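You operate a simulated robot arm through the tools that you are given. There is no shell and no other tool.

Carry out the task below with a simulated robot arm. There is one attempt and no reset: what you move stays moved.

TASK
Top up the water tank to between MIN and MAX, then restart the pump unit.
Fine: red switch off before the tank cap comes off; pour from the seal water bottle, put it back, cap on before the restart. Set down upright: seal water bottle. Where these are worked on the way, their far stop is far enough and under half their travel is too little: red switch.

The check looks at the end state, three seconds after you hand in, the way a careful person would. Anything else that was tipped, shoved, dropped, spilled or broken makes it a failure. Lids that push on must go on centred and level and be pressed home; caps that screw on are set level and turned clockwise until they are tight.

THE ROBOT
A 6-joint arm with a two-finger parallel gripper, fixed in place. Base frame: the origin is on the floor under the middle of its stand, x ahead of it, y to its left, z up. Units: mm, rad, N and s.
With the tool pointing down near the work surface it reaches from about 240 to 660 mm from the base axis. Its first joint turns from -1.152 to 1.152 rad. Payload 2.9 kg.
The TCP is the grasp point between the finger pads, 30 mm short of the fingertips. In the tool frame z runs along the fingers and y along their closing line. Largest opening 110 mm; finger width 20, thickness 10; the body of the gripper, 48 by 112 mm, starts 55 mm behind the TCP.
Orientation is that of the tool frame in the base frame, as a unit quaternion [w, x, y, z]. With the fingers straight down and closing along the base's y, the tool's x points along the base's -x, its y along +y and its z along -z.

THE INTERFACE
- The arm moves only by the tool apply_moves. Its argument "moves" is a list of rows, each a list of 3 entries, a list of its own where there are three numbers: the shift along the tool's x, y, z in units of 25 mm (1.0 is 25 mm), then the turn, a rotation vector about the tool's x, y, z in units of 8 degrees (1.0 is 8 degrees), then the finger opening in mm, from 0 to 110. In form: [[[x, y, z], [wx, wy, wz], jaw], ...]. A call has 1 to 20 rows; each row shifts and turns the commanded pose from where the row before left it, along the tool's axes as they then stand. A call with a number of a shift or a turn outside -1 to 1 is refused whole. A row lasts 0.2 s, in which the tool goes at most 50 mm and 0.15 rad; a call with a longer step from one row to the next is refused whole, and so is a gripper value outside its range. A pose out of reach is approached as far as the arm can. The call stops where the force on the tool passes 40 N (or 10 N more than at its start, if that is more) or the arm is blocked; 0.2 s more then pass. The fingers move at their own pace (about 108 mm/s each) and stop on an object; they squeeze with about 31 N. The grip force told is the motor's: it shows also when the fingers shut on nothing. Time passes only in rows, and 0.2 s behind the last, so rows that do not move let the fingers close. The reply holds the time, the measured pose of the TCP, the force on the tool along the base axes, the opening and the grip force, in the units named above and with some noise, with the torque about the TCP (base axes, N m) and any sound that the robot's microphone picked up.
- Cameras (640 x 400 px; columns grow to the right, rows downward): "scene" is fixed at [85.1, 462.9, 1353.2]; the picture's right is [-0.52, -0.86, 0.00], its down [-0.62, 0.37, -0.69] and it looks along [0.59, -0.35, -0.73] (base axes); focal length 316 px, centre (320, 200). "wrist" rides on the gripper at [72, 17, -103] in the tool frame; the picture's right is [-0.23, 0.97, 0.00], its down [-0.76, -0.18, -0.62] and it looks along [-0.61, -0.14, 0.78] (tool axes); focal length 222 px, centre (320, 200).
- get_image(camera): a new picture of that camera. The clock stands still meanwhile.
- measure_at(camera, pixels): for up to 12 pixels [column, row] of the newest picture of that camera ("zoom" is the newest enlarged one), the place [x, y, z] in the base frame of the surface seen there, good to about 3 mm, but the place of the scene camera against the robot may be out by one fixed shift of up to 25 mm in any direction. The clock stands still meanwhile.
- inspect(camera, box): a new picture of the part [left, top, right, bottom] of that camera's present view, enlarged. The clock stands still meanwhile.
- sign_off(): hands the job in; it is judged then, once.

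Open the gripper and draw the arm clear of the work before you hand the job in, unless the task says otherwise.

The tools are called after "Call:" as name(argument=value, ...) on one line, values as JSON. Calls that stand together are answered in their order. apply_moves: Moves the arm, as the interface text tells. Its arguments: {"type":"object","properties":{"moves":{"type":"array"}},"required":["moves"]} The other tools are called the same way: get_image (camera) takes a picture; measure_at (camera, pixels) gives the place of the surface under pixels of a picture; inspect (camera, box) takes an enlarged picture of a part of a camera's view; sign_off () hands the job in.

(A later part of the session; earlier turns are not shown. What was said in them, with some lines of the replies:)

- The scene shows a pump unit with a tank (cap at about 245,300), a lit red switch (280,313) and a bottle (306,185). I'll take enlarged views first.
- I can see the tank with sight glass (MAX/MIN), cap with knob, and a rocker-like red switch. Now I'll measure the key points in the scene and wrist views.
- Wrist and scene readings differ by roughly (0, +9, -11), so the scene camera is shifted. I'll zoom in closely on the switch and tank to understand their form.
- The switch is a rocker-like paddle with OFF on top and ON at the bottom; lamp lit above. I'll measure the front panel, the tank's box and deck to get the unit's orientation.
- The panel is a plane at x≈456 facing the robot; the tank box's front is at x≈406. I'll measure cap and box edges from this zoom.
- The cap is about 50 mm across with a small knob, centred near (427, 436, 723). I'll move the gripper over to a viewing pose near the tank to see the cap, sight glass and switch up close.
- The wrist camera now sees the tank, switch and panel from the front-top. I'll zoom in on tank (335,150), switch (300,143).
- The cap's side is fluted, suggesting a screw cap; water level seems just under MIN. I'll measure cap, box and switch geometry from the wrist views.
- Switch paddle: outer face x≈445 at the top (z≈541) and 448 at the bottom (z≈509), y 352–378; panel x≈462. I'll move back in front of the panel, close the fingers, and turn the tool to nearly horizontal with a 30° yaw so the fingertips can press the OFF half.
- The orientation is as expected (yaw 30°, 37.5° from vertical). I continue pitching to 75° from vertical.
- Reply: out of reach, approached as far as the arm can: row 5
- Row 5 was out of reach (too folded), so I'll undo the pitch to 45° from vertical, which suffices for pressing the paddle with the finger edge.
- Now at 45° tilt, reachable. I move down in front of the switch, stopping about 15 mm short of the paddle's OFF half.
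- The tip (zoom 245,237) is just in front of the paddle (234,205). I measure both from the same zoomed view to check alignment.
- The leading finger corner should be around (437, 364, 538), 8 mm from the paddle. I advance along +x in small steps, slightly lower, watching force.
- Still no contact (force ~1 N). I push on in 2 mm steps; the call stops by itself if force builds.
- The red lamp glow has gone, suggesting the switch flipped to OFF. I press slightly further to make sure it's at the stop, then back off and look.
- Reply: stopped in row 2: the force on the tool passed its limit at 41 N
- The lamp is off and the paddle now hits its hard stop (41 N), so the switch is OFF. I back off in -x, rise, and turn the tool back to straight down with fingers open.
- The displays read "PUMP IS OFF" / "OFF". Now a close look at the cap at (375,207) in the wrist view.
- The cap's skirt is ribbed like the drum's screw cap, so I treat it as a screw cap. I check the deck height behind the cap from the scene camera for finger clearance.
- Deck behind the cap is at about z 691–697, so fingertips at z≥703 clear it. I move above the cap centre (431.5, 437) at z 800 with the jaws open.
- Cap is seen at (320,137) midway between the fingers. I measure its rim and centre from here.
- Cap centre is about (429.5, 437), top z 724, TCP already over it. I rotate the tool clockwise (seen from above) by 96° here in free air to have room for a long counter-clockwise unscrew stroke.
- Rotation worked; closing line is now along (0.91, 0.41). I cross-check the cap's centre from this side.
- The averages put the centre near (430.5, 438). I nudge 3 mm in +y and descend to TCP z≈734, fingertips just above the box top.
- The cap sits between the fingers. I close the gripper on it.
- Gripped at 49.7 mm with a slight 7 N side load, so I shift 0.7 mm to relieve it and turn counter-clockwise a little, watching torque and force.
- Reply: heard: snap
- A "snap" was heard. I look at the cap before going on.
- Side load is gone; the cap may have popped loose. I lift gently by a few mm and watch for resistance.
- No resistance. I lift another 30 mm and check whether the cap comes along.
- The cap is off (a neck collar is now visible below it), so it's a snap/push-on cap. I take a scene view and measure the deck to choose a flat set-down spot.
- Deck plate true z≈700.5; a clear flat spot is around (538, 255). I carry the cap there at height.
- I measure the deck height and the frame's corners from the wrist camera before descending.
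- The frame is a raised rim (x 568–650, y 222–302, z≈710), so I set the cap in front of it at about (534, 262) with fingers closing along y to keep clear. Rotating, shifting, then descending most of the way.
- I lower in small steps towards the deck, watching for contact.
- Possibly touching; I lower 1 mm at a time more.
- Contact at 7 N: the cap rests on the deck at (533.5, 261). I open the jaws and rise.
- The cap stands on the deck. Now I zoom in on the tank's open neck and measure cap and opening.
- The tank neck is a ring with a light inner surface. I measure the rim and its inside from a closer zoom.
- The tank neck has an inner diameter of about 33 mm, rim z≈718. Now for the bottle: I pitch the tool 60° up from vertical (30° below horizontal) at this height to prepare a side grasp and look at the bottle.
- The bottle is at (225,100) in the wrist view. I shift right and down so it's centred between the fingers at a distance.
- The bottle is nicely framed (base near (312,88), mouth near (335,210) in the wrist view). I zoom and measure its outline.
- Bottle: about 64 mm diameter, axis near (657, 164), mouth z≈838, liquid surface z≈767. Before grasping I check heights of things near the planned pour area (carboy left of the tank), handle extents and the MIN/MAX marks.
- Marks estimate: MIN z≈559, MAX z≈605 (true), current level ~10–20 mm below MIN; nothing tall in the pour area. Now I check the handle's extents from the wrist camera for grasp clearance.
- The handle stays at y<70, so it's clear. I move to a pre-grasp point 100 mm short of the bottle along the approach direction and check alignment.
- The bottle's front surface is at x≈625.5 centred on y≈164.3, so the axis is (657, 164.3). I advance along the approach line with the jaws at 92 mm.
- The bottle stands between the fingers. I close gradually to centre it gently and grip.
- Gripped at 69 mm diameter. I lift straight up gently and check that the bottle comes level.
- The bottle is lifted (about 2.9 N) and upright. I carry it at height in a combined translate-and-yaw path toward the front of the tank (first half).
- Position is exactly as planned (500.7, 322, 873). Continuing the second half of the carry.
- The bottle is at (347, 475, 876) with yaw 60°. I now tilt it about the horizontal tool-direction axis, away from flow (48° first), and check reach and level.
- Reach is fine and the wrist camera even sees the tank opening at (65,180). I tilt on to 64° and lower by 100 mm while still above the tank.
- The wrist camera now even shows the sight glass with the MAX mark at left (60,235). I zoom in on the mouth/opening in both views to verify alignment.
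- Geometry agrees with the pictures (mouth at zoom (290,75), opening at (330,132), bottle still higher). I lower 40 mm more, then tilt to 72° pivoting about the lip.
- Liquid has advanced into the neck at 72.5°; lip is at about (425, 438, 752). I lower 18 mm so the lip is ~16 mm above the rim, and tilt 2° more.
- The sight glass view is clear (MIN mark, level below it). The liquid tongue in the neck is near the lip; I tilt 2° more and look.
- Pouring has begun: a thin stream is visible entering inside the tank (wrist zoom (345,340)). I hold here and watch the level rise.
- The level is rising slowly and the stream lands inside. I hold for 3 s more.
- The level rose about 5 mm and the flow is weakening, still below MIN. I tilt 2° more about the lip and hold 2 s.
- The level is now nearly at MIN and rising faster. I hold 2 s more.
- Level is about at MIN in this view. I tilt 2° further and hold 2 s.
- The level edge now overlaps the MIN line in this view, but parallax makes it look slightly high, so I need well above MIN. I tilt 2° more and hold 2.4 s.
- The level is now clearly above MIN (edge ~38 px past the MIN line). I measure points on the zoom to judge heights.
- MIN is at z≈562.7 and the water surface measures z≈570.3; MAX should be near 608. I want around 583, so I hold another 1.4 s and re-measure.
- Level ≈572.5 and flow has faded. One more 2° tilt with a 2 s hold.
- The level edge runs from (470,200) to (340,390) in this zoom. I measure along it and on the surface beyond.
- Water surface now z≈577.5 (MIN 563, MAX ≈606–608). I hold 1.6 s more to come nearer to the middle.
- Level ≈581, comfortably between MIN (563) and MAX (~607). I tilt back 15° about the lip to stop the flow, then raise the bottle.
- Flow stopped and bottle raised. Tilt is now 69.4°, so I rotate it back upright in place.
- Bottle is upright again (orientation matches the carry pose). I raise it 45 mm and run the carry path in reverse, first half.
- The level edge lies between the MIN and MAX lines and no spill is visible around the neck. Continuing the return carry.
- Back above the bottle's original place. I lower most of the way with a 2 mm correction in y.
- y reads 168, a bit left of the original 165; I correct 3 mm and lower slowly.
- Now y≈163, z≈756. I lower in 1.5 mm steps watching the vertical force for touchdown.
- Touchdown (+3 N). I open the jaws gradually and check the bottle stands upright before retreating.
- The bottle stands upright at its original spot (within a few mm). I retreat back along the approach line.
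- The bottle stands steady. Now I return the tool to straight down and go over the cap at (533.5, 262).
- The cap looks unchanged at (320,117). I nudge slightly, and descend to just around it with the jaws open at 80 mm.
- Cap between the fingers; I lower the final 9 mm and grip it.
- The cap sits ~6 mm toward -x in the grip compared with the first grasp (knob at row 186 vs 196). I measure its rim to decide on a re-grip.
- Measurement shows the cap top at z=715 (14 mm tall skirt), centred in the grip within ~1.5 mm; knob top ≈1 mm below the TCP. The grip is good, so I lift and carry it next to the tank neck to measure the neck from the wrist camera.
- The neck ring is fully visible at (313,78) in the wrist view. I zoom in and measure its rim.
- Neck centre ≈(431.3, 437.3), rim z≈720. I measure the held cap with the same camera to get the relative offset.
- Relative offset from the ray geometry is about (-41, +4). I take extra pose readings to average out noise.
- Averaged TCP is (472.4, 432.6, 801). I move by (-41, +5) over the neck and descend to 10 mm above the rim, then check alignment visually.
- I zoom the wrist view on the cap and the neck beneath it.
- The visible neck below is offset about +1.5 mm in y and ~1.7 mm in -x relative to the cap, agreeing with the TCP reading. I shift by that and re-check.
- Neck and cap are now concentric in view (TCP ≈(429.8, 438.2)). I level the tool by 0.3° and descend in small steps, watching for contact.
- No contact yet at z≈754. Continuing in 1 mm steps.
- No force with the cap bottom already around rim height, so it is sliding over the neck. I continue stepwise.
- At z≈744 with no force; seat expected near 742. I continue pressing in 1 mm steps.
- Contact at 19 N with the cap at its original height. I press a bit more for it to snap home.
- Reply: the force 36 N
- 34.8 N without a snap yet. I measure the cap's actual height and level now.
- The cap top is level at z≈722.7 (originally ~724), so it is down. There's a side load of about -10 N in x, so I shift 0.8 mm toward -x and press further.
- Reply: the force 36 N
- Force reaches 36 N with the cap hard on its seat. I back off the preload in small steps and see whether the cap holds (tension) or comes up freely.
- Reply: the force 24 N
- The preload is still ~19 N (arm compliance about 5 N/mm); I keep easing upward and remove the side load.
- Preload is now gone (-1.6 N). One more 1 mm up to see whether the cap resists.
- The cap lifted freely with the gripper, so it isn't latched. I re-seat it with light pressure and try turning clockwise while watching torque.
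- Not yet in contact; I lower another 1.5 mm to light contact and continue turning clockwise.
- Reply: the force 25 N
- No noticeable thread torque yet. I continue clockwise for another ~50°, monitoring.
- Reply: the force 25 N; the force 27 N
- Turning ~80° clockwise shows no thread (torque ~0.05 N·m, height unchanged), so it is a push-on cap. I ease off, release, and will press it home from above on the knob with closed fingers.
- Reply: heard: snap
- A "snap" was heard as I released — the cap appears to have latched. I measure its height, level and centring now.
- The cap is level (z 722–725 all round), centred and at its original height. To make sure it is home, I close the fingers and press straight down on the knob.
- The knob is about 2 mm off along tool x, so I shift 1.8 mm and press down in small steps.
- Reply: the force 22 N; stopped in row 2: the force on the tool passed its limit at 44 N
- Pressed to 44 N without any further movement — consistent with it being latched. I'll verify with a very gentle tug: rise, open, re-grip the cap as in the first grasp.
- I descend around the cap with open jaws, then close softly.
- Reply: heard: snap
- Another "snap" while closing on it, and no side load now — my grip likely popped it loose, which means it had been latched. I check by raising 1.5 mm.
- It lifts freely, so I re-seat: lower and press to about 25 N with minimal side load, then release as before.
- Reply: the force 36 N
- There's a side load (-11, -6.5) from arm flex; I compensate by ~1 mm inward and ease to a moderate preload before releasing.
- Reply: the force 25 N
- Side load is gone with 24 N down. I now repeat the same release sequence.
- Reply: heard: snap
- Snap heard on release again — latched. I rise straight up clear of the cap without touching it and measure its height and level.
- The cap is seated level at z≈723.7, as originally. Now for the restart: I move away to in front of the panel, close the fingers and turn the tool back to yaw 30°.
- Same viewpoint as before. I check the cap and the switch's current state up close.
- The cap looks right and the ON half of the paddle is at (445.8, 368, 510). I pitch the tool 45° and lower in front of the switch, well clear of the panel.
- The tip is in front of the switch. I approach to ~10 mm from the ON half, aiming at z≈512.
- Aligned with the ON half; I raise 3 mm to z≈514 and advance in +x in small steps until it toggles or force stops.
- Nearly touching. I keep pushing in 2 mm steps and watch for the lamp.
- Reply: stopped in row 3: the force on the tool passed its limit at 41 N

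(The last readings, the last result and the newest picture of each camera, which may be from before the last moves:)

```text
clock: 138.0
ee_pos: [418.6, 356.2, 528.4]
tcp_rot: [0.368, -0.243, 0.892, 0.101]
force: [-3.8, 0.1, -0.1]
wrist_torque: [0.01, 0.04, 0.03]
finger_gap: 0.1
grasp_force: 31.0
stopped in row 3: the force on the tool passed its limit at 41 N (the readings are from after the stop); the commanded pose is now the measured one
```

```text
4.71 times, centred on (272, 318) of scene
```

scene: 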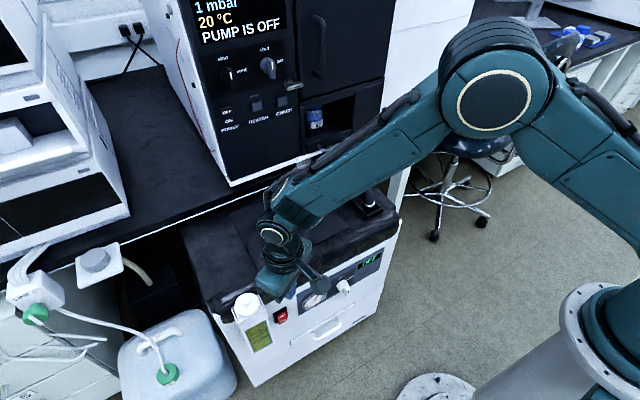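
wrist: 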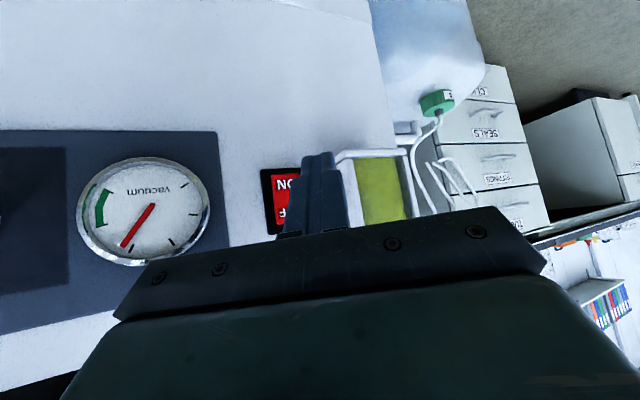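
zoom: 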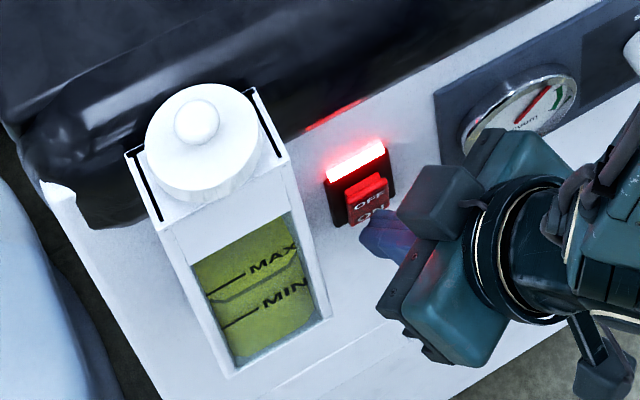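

The lamp is lit again and the paddle is at its stop: the pump is ON. I back off and rise.

Call:
apply_moves(moves=[[[0.611, 0.5, -0.611], [0, 0, 0], 0], [[0.611, 0.5, -0.611], [0, 0, 0], 0], [[-0.706, 0, -0.707], [0, 0, 0], 0], [[-0.706, 0, -0.707], [0, 0, 0], 0], [[-0.706, 0, -0.707], [0, 0, 0], 0], [[-0.706, 0, -0.707], [0, 0, 0], 0], [[-0.706, 0, -0.707], [0, 0, 0], 0], [[-0.706, 0, -0.707], [0, 0, 0], 0], [[-0.706, 0, -0.707], [0, 0, 0], 0], [[-0.706, 0, -0.707], [0, 0, 0], 0], [[-0.706, 0, -0.707], [0, 0, 0], 0], [[-0.706, 0, -0.707], [0, 0, 0], 0], [[-0.706, 0, -0.707], [0, 0, 0], 0], [[0, 0, 0], [0, 0.9375, 0], 0], [[0, 0, 0], [0, 0.9375, 0], 0], [[0, 0, 0], [0, 0.9375, 0], 0], [[0, 0, 0], [0, 0.9375, 0], 0], [[0, 0, 0], [0, 0.9375, 0], 0], [[0, 0, 0], [0, 0.9375, 0], 0]])

Call:
get_image(camera="scene")

Call:
get_image(camera="wrist")

```text
clock: 142.0
ee_pos: [370.7, 353.8, 803.8]
tcp_rot: [-0.002, -0.263, 0.965, 0.0]
force: [-0.7, 0.5, -0.2]
wrist_torque: [-0.03, 0.02, -0.02]
finger_gap: 0.0
grasp_force: 31.2
```

```text
taken
```

scene: 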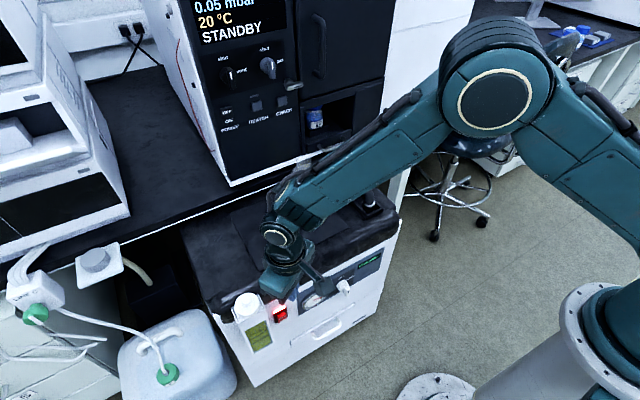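

```text
taken
```

wrist: 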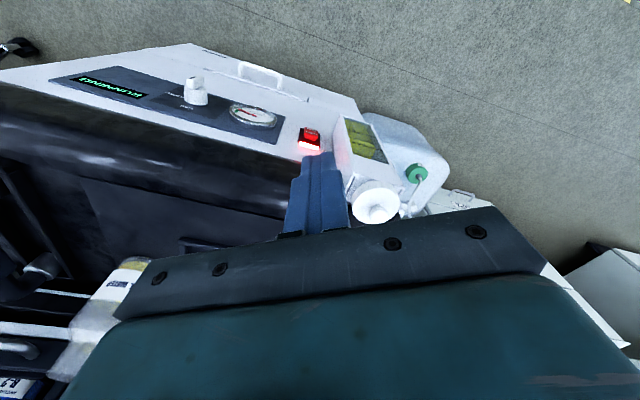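

The displays now read "STANDBY, 0.05 mbar" and "RUNNING". I rise, open the gripper and retreat toward the start pose.

Call:
apply_moves(moves=[[[0, 0, -0.92], [0, 0, 0], 0], [[0, 0, -0.92], [0, 0, 0], 0], [[0, 0, -0.92], [0, 0, 0], 40], [[0, 0, -0.92], [0, 0, 0], 80], [[0, 0, -0.92], [0, 0, 0], 110], [[0, 0, -0.92], [0, 0, 0], 110], [[0, 0, -0.92], [0, 0, 0], 110], [[0, 0, -0.92], [0, 0, 0], 110], [[0, 0, 0], [0, 0, 0.9375], 110], [[0, 0, 0], [0, 0, 0.9375], 110], [[0, 0, 0], [0, 0, 0.9375], 110], [[0, 0, 0], [0, 0, 0.9375], 110]])

Call:
apply_moves(moves=[[[-0.204, -0.908, 0], [0, 0, 0], 110], [[-0.204, -0.908, 0], [0, 0, 0], 110], [[-0.204, -0.908, 0], [0, 0, 0], 110], [[-0.204, -0.908, 0], [0, 0, 0], 110], [[-0.204, -0.908, 0], [0, 0, 0], 110], [[-0.204, -0.908, 0], [0, 0, 0], 110], [[-0.204, -0.908, 0], [0, 0, 0], 110], [[-0.204, -0.908, 0], [0, 0, 0], 110], [[-0.204, -0.908, 0], [0, 0, 0], 110], [[-0.204, -0.908, 0], [0, 0, 0], 110], [[0, 0, 0], [0, 0, 0], 110]])

Call:
get_image(camera="scene")

Call:
get_image(camera="wrist")

```text
clock: 144.6
ee_pos: [370.8, 354.4, 987.7]
tcp_rot: [-0.001, -0.001, 1.0, 0.0]
force: [0.2, -0.2, -0.3]
wrist_torque: [-0.04, 0.0, 0.0]
finger_gap: 109.9
grasp_force: 0.1
```

```text
clock: 147.0
ee_pos: [422.7, 125.4, 988.2]
tcp_rot: [-0.001, -0.002, 1.0, 0.0]
force: [0.6, 0.7, -0.6]
wrist_torque: [0.03, -0.02, 0.01]
finger_gap: 110.0
grasp_force: 0.1
```

```text
taken
```

scene: 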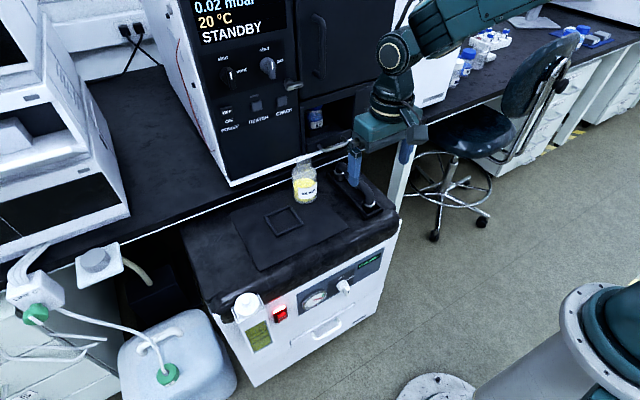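

```text
taken
```

wrist: 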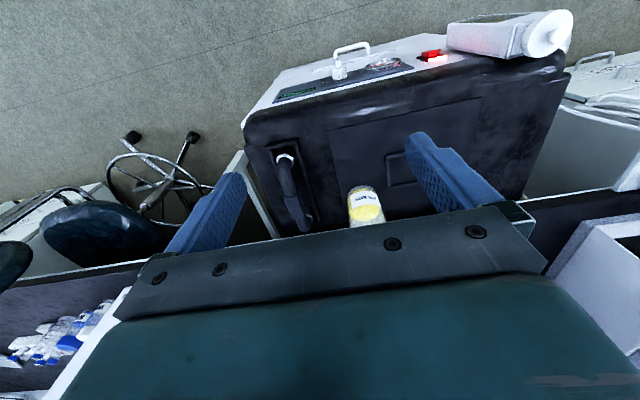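

Arm is back at the start pose, gripper open. A final close check of tank, cap, switch, bottle and surroundings for spills.

Call:
inspect(camera="scene", box=[200, 270, 320, 370])

Call:
inspect(camera="scene", box=[230, 140, 390, 260])

Call:
inspect(camera="scene", box=[228, 285, 276, 315])

Call:
inspect(camera="wrist", box=[380, 0, 620, 150])

```text
4.00 times, centred on (260, 320) of scene
```

zoom: 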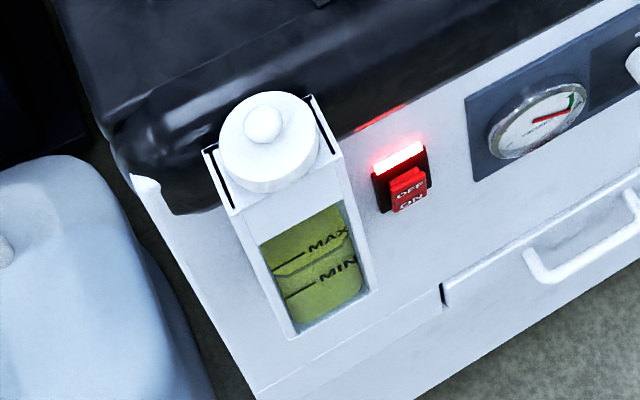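

```text
3.33 times, centred on (310, 200) of scene
```

zoom: 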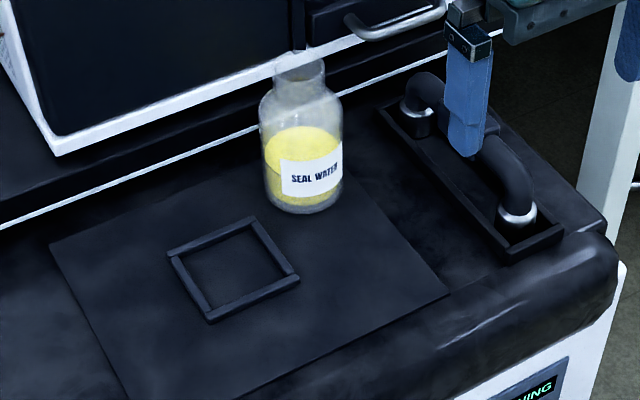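

```text
13.33 times, centred on (252, 300) of scene
```

zoom: 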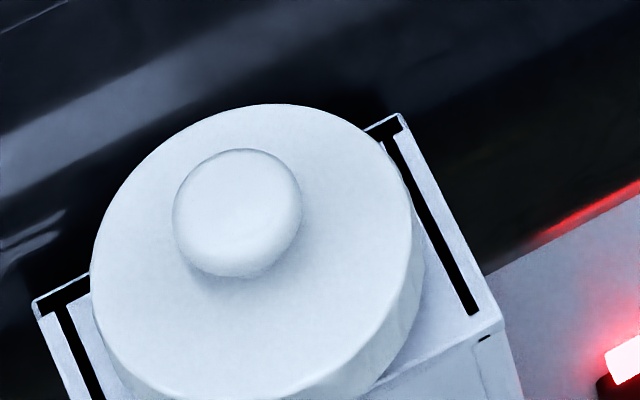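

```text
2.67 times, centred on (500, 75) of wrist
```

zoom: 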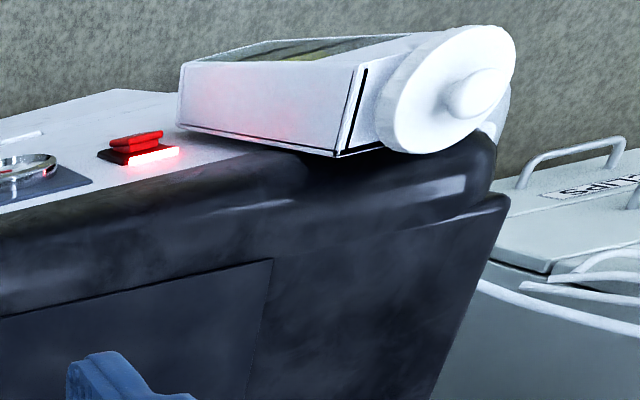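

Everything is in order: the display reads STANDBY and the panel RUNNING. The lamp is lit, the water level sits between MIN and MAX, and the cap is seated level. The bottle stands upright at its place with no spills visible, and the arm is clear with the gripper open. I hand in the job.

Call:
sign_off()

```text
The job is handed in.
```

The water tank is topped up to between MIN and MAX and the pump unit is running again. The display reads STANDBY and the panel reads RUNNING. I have handed the job in but don't have the check's result.

- **Switch:** I turned the red switch off before the cap came off. I turned it back on only after the cap was seated. Both times I pushed it to its hard stop.
- **Water level:** It measured about z 581 mm, with MIN near 563 and MAX near 607. I saw no spills around the neck or on the deck.
- **Seal water bottle:** It stands upright at its original place, within about 3 mm.
- **Tank cap:** It is a push-on cap, level and at its original height. It snapped when I released it, which I took as latched. My grip later popped it loose once, so I seated it again before the restart and did not test the final fit by pulling. It sits about 2 to 2.5 mm off its original centre, toward the robot, which is the one point a strict check might question.

The arm is back at its start pose with the gripper open.
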